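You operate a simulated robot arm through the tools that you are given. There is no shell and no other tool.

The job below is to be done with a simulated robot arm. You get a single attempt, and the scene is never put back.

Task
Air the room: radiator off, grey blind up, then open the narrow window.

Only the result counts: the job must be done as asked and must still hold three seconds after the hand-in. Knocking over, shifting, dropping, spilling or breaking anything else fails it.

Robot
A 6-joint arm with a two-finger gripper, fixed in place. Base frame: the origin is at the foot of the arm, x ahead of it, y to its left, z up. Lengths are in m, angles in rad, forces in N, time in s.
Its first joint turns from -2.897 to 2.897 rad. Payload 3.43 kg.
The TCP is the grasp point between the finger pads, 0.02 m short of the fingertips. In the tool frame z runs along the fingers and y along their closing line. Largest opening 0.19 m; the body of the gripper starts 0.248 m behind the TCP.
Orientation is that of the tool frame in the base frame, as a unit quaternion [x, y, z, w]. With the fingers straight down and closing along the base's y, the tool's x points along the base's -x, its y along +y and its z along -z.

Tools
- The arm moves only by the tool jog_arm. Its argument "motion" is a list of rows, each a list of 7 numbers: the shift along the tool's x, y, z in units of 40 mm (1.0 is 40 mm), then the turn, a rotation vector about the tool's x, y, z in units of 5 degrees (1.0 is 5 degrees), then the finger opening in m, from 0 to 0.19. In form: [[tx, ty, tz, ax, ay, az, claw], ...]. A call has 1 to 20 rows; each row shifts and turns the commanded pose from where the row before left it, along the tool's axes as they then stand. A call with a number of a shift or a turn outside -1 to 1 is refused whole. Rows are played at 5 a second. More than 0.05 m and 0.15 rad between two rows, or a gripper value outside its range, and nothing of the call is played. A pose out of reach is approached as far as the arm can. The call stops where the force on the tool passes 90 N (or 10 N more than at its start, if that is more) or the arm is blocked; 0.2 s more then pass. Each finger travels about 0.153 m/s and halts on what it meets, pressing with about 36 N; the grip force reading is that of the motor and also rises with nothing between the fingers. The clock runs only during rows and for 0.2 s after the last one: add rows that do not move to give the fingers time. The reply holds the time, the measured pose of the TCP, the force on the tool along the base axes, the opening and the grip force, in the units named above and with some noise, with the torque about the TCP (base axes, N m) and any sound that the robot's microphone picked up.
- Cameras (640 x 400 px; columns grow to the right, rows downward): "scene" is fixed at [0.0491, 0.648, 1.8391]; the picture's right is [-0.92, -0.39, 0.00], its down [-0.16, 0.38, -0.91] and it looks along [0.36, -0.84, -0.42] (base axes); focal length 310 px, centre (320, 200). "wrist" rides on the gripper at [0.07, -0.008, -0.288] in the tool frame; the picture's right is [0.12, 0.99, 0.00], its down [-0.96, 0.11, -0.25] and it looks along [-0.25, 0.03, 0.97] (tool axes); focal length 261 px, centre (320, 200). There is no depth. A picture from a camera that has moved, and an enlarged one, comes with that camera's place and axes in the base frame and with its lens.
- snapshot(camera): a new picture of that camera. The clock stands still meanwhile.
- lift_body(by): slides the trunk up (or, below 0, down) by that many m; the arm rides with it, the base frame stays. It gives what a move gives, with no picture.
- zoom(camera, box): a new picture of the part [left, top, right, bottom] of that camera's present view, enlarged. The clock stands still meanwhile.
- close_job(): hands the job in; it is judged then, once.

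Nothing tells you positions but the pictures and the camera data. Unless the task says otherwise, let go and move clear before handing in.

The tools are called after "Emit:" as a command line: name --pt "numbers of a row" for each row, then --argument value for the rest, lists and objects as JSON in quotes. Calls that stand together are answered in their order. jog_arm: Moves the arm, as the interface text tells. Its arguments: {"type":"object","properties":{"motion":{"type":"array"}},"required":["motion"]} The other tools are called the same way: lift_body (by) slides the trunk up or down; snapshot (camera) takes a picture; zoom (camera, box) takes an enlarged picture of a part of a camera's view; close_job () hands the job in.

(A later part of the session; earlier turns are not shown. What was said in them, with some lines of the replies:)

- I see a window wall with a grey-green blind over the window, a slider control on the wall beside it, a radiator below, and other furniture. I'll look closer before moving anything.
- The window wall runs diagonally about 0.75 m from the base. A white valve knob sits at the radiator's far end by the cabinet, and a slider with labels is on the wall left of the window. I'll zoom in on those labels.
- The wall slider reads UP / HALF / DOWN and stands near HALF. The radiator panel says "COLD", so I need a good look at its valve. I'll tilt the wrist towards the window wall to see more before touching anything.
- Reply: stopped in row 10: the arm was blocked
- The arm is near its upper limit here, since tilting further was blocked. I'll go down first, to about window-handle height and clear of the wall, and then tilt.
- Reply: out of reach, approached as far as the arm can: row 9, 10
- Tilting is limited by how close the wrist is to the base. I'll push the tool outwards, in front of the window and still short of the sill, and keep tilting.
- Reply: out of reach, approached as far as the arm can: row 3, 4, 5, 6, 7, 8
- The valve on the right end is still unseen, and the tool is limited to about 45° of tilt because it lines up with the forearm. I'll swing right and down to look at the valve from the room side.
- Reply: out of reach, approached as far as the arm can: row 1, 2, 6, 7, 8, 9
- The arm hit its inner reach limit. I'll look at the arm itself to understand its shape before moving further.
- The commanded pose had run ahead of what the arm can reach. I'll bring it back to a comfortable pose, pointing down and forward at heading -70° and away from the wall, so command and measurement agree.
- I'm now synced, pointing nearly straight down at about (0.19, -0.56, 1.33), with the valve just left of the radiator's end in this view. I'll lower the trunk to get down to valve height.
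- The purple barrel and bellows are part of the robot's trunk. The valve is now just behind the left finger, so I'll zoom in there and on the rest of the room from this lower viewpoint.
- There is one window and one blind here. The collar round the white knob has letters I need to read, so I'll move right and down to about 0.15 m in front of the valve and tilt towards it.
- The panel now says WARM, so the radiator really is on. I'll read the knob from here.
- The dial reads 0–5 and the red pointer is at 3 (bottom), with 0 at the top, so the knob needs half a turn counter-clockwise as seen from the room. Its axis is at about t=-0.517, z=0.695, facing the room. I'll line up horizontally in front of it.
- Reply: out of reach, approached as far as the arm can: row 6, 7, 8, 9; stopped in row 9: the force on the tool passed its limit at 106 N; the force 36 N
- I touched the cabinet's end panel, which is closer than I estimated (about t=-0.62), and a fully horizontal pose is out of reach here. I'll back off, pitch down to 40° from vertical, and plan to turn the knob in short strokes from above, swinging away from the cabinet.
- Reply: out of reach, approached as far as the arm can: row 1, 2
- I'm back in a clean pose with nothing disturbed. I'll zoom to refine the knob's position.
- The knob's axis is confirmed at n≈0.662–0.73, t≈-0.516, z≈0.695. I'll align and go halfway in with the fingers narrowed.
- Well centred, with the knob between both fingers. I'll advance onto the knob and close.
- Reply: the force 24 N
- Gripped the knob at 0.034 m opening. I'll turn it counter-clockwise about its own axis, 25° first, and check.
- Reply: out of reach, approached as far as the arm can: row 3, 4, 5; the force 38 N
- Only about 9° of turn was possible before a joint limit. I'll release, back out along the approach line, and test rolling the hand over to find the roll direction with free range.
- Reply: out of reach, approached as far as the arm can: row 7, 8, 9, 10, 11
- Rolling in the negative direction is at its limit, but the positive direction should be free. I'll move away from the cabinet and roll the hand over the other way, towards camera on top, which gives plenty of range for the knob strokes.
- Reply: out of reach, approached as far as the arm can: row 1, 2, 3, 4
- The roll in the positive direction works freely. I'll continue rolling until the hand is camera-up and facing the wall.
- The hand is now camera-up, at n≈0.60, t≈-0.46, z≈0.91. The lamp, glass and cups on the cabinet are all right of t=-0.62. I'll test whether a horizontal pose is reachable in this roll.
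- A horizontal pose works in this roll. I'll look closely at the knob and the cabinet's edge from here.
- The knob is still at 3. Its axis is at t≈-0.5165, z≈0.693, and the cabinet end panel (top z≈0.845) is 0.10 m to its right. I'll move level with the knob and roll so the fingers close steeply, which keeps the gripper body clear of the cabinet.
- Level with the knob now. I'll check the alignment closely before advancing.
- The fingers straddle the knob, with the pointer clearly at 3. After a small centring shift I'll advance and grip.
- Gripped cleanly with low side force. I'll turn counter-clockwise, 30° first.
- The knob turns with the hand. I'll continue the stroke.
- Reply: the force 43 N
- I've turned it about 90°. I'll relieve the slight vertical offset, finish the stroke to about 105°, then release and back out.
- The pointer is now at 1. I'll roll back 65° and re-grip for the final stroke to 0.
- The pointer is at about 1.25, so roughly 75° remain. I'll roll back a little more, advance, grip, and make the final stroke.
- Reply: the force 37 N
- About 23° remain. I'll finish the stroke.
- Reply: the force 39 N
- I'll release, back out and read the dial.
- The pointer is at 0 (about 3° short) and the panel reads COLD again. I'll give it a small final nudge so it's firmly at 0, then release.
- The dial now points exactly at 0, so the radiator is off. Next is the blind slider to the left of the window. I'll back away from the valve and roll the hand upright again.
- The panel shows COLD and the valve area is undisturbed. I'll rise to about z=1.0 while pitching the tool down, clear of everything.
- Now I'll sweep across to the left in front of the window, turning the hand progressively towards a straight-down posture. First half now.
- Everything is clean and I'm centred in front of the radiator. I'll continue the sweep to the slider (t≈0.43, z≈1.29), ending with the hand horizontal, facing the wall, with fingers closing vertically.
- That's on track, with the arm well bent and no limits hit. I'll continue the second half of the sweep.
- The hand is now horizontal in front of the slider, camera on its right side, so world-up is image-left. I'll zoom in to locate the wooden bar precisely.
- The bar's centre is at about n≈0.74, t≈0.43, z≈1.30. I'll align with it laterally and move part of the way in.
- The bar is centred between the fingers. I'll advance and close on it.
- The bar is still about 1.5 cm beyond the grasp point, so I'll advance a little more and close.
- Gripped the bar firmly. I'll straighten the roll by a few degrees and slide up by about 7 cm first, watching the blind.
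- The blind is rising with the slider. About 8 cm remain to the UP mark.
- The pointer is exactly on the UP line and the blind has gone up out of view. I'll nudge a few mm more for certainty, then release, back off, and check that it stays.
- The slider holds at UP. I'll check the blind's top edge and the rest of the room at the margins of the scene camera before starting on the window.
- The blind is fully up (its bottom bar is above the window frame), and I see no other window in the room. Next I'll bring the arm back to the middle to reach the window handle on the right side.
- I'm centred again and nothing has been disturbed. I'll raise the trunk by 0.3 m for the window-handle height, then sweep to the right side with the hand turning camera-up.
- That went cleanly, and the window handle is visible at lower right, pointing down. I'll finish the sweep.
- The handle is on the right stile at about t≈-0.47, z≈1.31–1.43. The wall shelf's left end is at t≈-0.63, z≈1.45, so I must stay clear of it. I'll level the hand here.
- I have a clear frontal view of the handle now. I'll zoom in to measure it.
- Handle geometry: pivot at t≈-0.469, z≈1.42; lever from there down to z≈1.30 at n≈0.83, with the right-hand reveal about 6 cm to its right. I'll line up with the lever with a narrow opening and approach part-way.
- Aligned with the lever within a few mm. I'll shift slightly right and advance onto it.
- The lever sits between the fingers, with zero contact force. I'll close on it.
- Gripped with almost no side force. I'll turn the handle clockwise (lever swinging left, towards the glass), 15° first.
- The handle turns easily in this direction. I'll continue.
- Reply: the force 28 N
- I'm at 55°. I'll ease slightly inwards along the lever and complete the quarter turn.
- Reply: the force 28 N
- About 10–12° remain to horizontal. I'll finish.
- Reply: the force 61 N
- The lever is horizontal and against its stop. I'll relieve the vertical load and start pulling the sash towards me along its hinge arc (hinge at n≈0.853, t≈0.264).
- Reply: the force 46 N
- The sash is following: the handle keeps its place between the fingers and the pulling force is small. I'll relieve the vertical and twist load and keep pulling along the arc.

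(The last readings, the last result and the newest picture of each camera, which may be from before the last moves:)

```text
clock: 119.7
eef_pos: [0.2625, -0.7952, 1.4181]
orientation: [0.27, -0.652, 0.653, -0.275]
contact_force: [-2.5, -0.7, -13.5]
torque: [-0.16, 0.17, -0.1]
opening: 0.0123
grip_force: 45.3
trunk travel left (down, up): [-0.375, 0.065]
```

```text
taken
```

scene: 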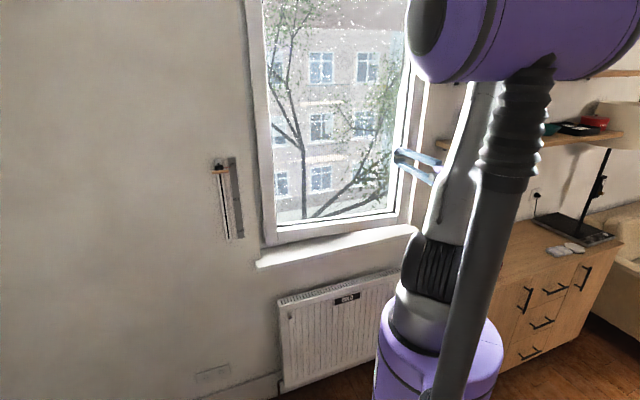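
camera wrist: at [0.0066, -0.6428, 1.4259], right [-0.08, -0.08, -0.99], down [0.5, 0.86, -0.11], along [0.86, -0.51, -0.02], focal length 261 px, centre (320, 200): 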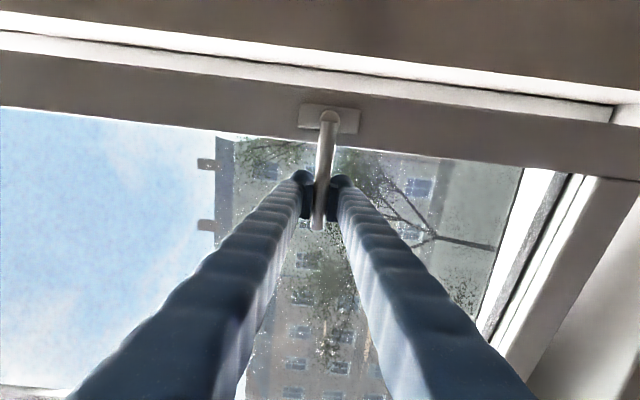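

The sash is clearly opening (about 7°). I'll continue along the arc to about 18°.

Emit:
jog_arm --pt "-0.05 0.02 -0.305 0 0 0 0.0" --pt "-0.055 0 -0.305 0 0 0 0.0" --pt "-0.06 0 -0.305 0 0 0 0.0" --pt "-0.07 0 -0.305 0 0 0 0.0" --pt "-0.075 0 -0.305 0 0 0 0.0" --pt "-0.08 0 -0.305 0 0 0 0.0" --pt "-0.085 0 -0.305 0 0 0 0.0" --pt "-0.09 0 -0.305 0 0 0 0.0" --pt "-0.1 0 -0.305 0 0 0 0.0" --pt "-0.105 0 -0.305 0 0 0 0.0"

Emit:
snapshot --camera "wrist"

Emit:
snapshot --camera "scene"

```text
clock: 121.9
eef_pos: [0.1987, -0.6843, 1.4176]
orientation: [0.27, -0.652, 0.653, -0.275]
contact_force: [14.9, 9.7, 8.0]
torque: [-0.17, 0.66, 0.84]
opening: 0.0121
grip_force: 44.8
trunk travel left (down, up): [-0.375, 0.065]
```

```text
taken
camera wrist: at [-0.0568, -0.5324, 1.4254], right [-0.08, -0.08, -0.99], down [0.5, 0.86, -0.11], along [0.86, -0.51, -0.02], focal length 261 px, centre (320, 200)
```

wrist: 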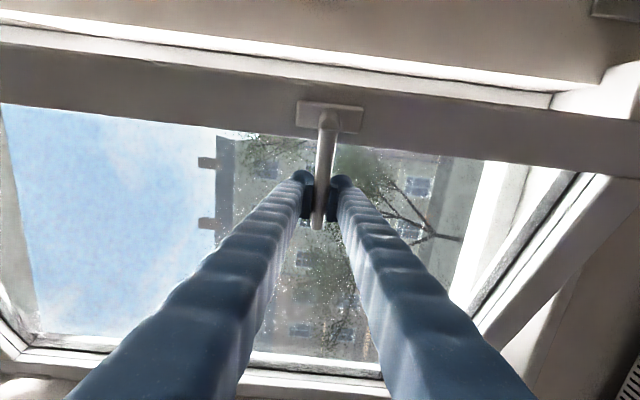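

```text
taken
```

scene: 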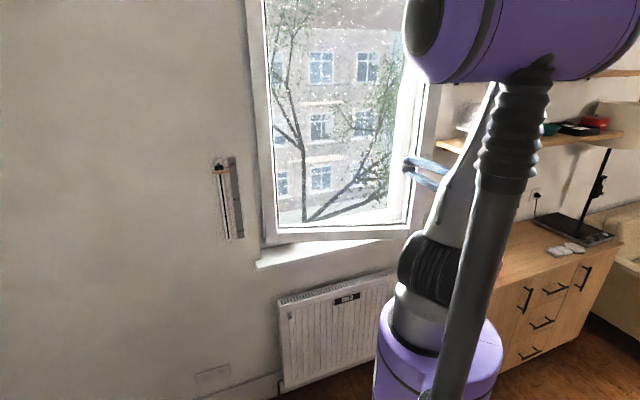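

About 18° open. I'll continue pulling while yawing the hand to the left so that the wrist stays within its reach.

Emit:
jog_arm --pt "-0.13 0 -0.292 0 -0.3 0 0.0" --pt "-0.135 0 -0.287 0 -0.3 0 0.0" --pt "-0.145 0 -0.281 0 -0.3 0 0.0" --pt "-0.155 0 -0.274 0 -0.3 0 0.0" --pt "-0.165 0 -0.267 0 -0.3 0 0.0" --pt "-0.175 0 -0.259 0 -0.3 0 0.0" --pt "-0.186 0 -0.251 0 -0.3 0 0.0"

Emit:
snapshot --camera "wrist"

Emit:
snapshot --camera "scene"

```text
clock: 123.5
eef_pos: [0.1667, -0.6022, 1.4172]
orientation: [0.329, -0.625, 0.625, -0.334]
contact_force: [8.5, 5.5, 6.7]
torque: [-0.06, 0.6, 1.02]
opening: 0.0123
grip_force: 45.1
trunk travel left (down, up): [-0.375, 0.065]
```

```text
taken
camera wrist: at [-0.112, -0.4991, 1.4246], right [-0.06, -0.1, -0.99], down [0.34, 0.94, -0.11], along [0.94, -0.34, -0.02], focal length 261 px, centre (320, 200)
```

wrist: 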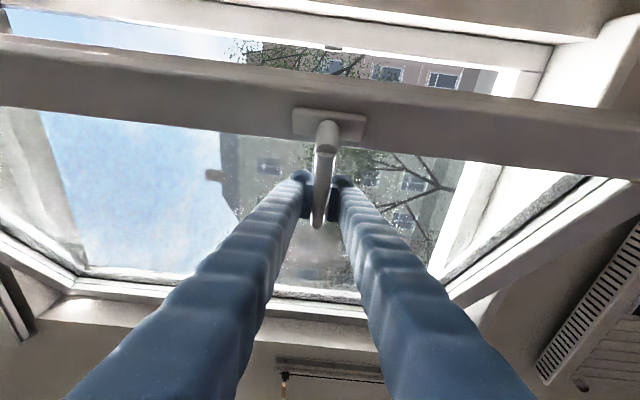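

```text
taken
```

scene: 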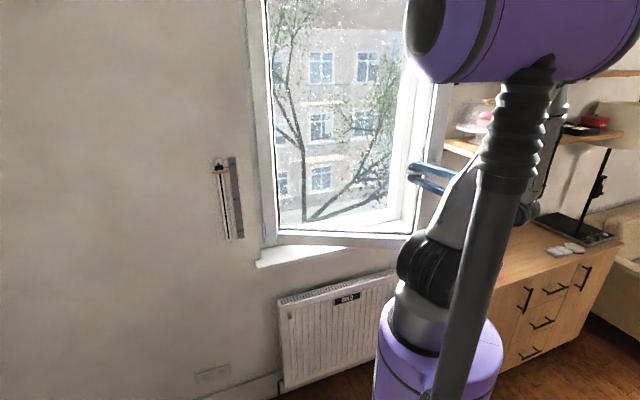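

About 26° open and everything is smooth. I'll continue the same way.

Emit:
jog_arm --pt "-0.197 0 -0.243 0 -0.3 0 0.0" --pt "-0.208 0 -0.233 0 -0.3 0 0.0" --pt "-0.219 0 -0.224 0 -0.3 0 0.0" --pt "-0.229 0 -0.214 0 -0.3 0 0.0" --pt "-0.238 0 -0.203 0 -0.3 0 0.0" --pt "-0.247 0 -0.192 0 -0.3 0 0.0" --pt "-0.255 0 -0.181 0 -0.3 0 0.0"

Emit:
snapshot --camera "wrist"

Emit:
snapshot --camera "scene"

```text
clock: 125.1
eef_pos: [0.1466, -0.5179, 1.4166]
orientation: [0.385, -0.591, 0.592, -0.39]
contact_force: [10.0, 2.6, 4.0]
torque: [-0.02, 0.4, 0.65]
opening: 0.0126
grip_force: 44.5
trunk travel left (down, up): [-0.375, 0.065]
```

```text
taken
camera wrist: at [-0.1458, -0.4666, 1.4244], right [-0.04, -0.11, -0.99], down [0.16, 0.98, -0.11], along [0.99, -0.16, -0.02], focal length 261 px, centre (320, 200)
```

wrist: 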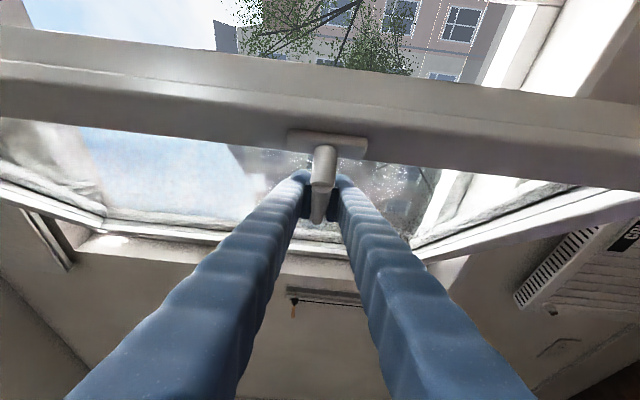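

```text
taken
```

scene: 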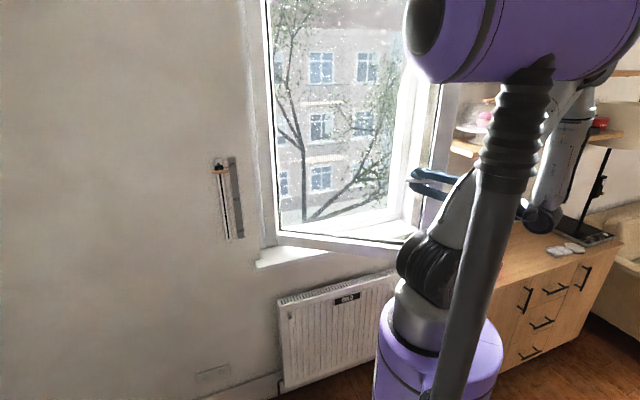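

About 34° open. I'll continue to roughly 40°.

Emit:
jog_arm --pt "-0.263 0 -0.169 0 -0.3 0 0.0" --pt "-0.271 0 -0.157 0 -0.3 0 0.0" --pt "-0.278 0 -0.144 0 -0.3 0 0.0" --pt "-0.284 0 -0.132 0 -0.3 0 0.0" --pt "-0.289 0 -0.119 0 -0.3 0 0.0" --pt "-0.295 0 -0.105 0 -0.3 0 0.0"

Emit:
snapshot --camera "wrist"

Emit:
snapshot --camera "scene"

```text
clock: 126.5
eef_pos: [0.1397, -0.4428, 1.415]
orientation: [0.43, -0.559, 0.561, -0.434]
contact_force: [17.2, 0.8, 6.1]
torque: [0.09, 0.49, -0.83]
opening: 0.0124
grip_force: 45.0
trunk travel left (down, up): [-0.375, 0.065]
```

```text
taken
camera wrist: at [-0.1579, -0.4382, 1.4242], right [-0.02, -0.11, -0.99], down [0.0, 0.99, -0.11], along [1.0, -0.01, -0.02], focal length 261 px, centre (320, 200)
```

wrist: 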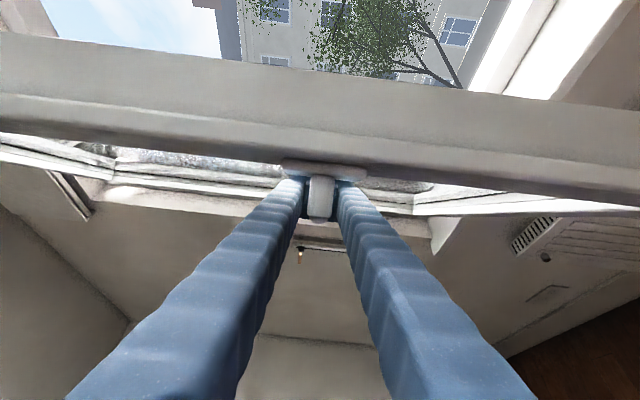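

```text
taken
```

scene: 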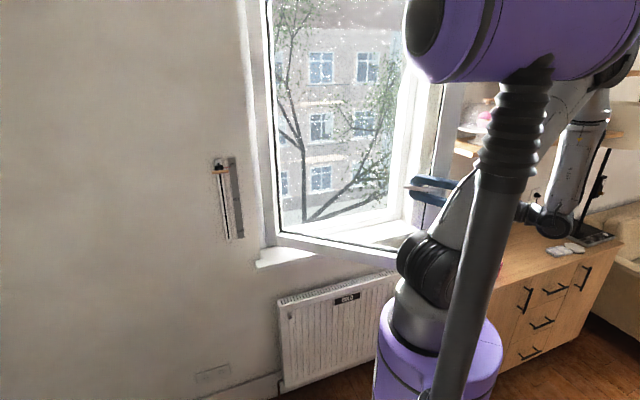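

About 40° open with modest forces. I'll take it a little further, to about 46°, then release.

Emit:
jog_arm --pt "-0.299 0 -0.092 0 0 0 0.0" --pt "-0.301 0 -0.086 0 0 0 0.0" --pt "-0.302 0 -0.08 0 0 0 0.0" --pt "-0.304 0 -0.075 0 0 0 0.0" --pt "-0.305 0 -0.069 0 0 0 0.0" --pt "-0.306 0 -0.063 0 0 0 0.0" --pt "0 0 0 0 0 0 0.0"

Emit:
snapshot --camera "wrist"

Emit:
snapshot --camera "scene"

```text
clock: 128.1
eef_pos: [0.1407, -0.368, 1.4173]
orientation: [0.431, -0.559, 0.559, -0.435]
contact_force: [23.9, -1.1, 6.2]
torque: [0.18, 0.48, 0.33]
opening: 0.0118
grip_force: 45.1
trunk travel left (down, up): [-0.375, 0.065]
```

```text
taken
camera wrist: at [-0.1572, -0.3647, 1.4249], right [-0.03, -0.11, -0.99], down [0.0, 0.99, -0.11], along [1.0, 0.0, -0.02], focal length 261 px, centre (320, 200)
```

wrist: 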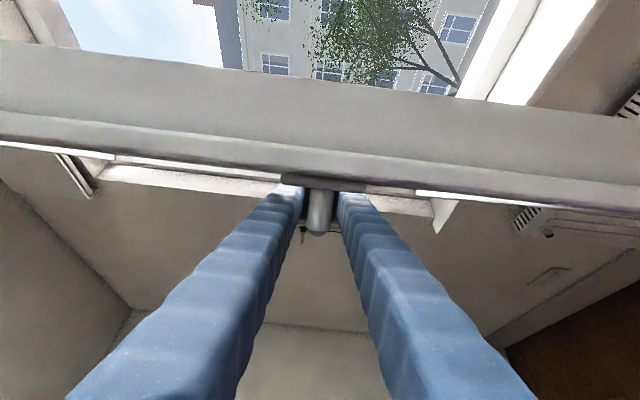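

```text
taken
```

scene: 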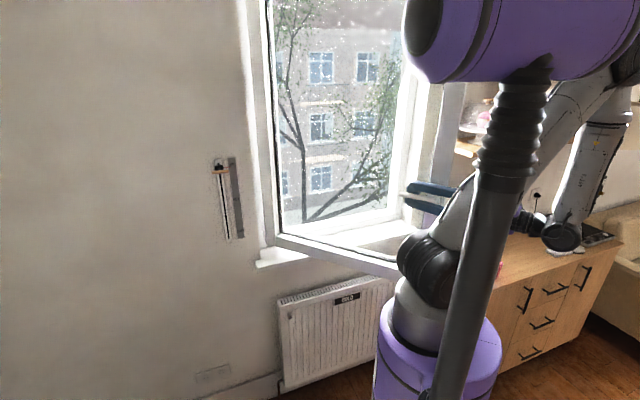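

The sash is at about 47°. I'll release the handle gently and back straight off along the tool axis.

Emit:
jog_arm --pt "0 0 0 0 0 0 0.03" --pt "0 0 0 0 0 0 0.06" --pt "0 0 0 0 0 0 0.06" --pt "0 0 -0.5 0 0 0 0.06" --pt "0 0 -0.7 0 0 0 0.06" --pt "0 0 -0.8 0 0 0 0.06" --pt "0 0 -0.8 0 0 0 0.06"

Emit:
snapshot --camera "wrist"

Emit:
snapshot --camera "scene"

```text
clock: 129.7
eef_pos: [0.0291, -0.3398, 1.417]
orientation: [0.43, -0.558, 0.561, -0.435]
contact_force: [-0.3, 0.1, -0.2]
torque: [0.02, 0.01, -0.05]
opening: 0.06
grip_force: 0.1
trunk travel left (down, up): [-0.375, 0.065]
```

```text
taken
camera wrist: at [-0.2695, -0.3354, 1.4237], right [-0.02, -0.11, -0.99], down [0.01, 0.99, -0.11], along [1.0, -0.01, -0.02], focal length 261 px, centre (320, 200)
```

wrist: 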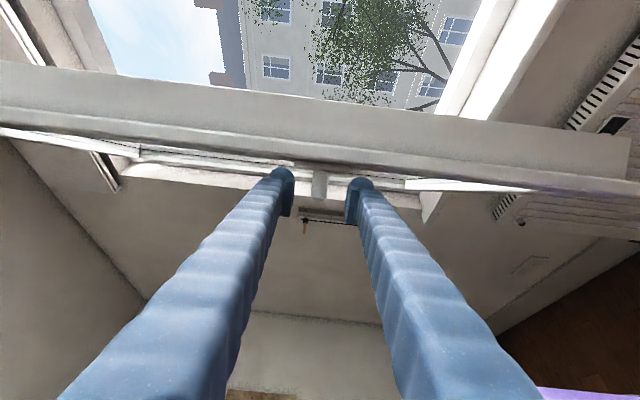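

```text
taken
```

scene: 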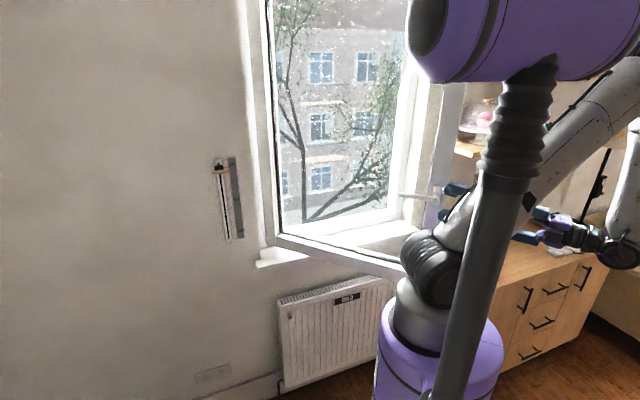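

The sash stays where I left it, with the handle horizontal. I'll back off a bit further, wait a few seconds, and verify everything.

Emit:
jog_arm --pt "0 0 -0.7 0 0 0 0.06" --pt "0 0 -0.7 0 0 0 0.06" --pt "0 0 0 0 0 0 0.06" --pt "0 0 0 0 0 0 0.06" --pt "0 0 0 0 0 0 0.06" --pt "0 0 0 0 0 0 0.06" --pt "0 0 0 0 0 0 0.06" --pt "0 0 0 0 0 0 0.06" --pt "0 0 0 0 0 0 0.06" --pt "0 0 0 0 0 0 0.06" --pt "0 0 0 0 0 0 0.06" --pt "0 0 0 0 0 0 0.06" --pt "0 0 0 0 0 0 0.06" --pt "0 0 0 0 0 0 0.06" --pt "0 0 0 0 0 0 0.06" --pt "0 0 0 0 0 0 0.06" --pt "0 0 0 0 0 0 0.06"

Emit:
snapshot --camera "scene"

Emit:
snapshot --camera "wrist"

Emit:
zoom --camera "scene" --box '[0, 0, 640, 10]'

Emit:
zoom --camera "scene" --box '[325, 280, 375, 315]'

Emit:
zoom --camera "scene" --box '[200, 140, 440, 300]'

```text
clock: 133.3
eef_pos: [-0.0263, -0.3261, 1.4162]
orientation: [0.429, -0.559, 0.562, -0.434]
contact_force: [0.1, -0.1, -0.1]
torque: [0.0, -0.03, -0.03]
opening: 0.06
grip_force: 0.0
trunk travel left (down, up): [-0.375, 0.065]
```

```text
taken
```

scene: 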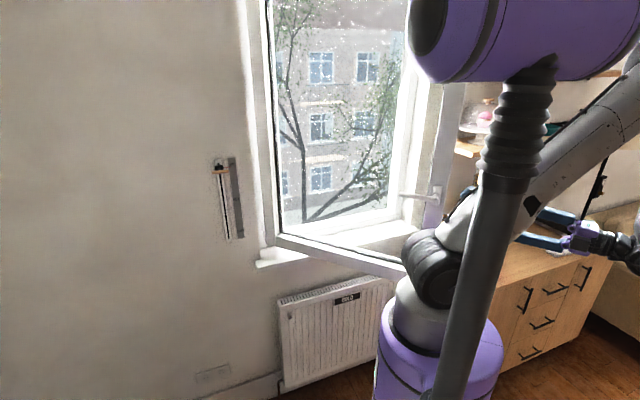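

```text
taken
camera wrist: at [-0.3229, -0.3216, 1.423], right [-0.02, -0.11, -0.99], down [0.01, 0.99, -0.11], along [1.0, -0.01, -0.02], focal length 261 px, centre (320, 200)
```

wrist: 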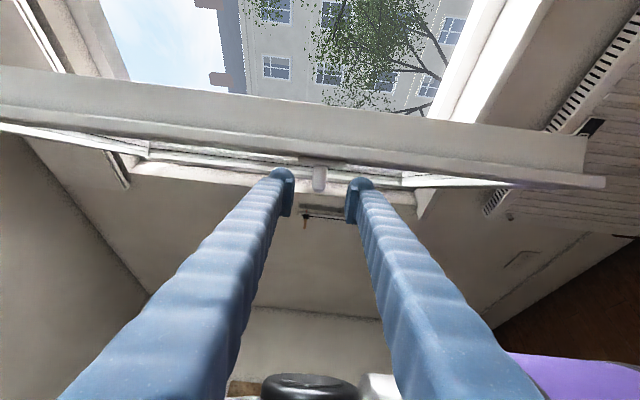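

```text
1.00 times, centred on (320, 5) of scene (not enlarged: the box is as wide or as high as the picture)
camera zoom: at [0.0491, 0.648, 1.8391], right [-0.92, -0.39, 0.0], down [-0.16, 0.38, -0.91], along [0.36, -0.84, -0.42], focal length 310 px, centre (320, 395)
```

zoom: 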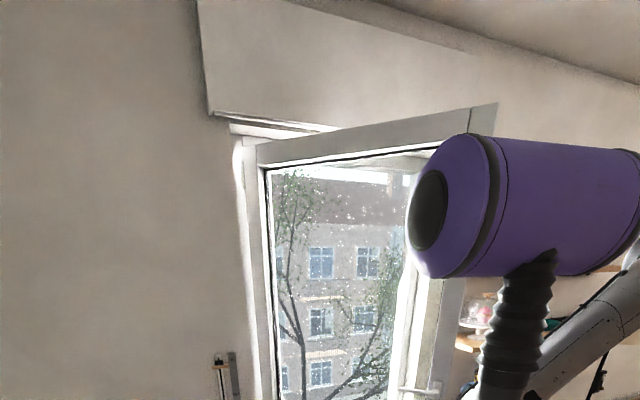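

```text
11.43 times, centred on (350, 298) of scene
camera zoom: at [0.0491, 0.648, 1.8391], right [-0.92, -0.39, 0.0], down [-0.16, 0.38, -0.91], along [0.36, -0.84, -0.42], focal length 3546 px, centre (-23, -914)
```

zoom: 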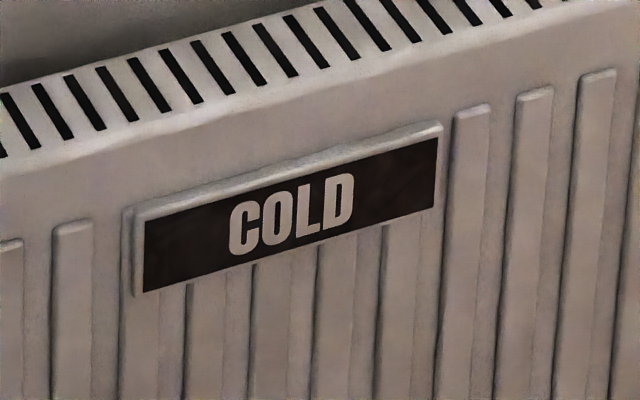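

```text
2.50 times, centred on (320, 220) of scene
camera zoom: at [0.0491, 0.648, 1.8391], right [-0.92, -0.39, 0.0], down [-0.16, 0.38, -0.91], along [0.36, -0.84, -0.42], focal length 776 px, centre (320, 150)
```

zoom: 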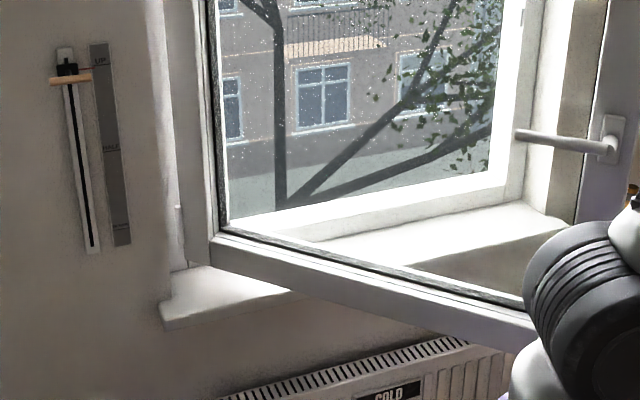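

Everything holds after waiting: the radiator dial is at 0 with the panel reading COLD, the slider is at UP with the blind above the frame, and the window stands about 45° open with its handle horizontal. The gripper is open and clear of everything, so I'm handing in.

Emit:
close_job

```text
The job is handed in.
```

The room is set to air and I've handed the job in; the hand-in hasn't reported a result.

- **Radiator:** the dial is turned from 3 to 0, and its panel went from WARM back to COLD.
- **Grey blind:** the slider is on the UP mark and the blind is above the window frame. I moved it after the radiator and before the window.
- **Narrow window:** the handle is horizontal and the sash stands about 46° open. It stayed put during more than 3 seconds of waiting before I handed in. It was the only window I could see.

While lining up on the radiator valve, the gripper pressed briefly against the end panel of the cabinet beside the radiator (106 N). I saw no sign in the pictures afterwards that the cabinet or anything on it had moved.

The gripper is open and clear of everything.
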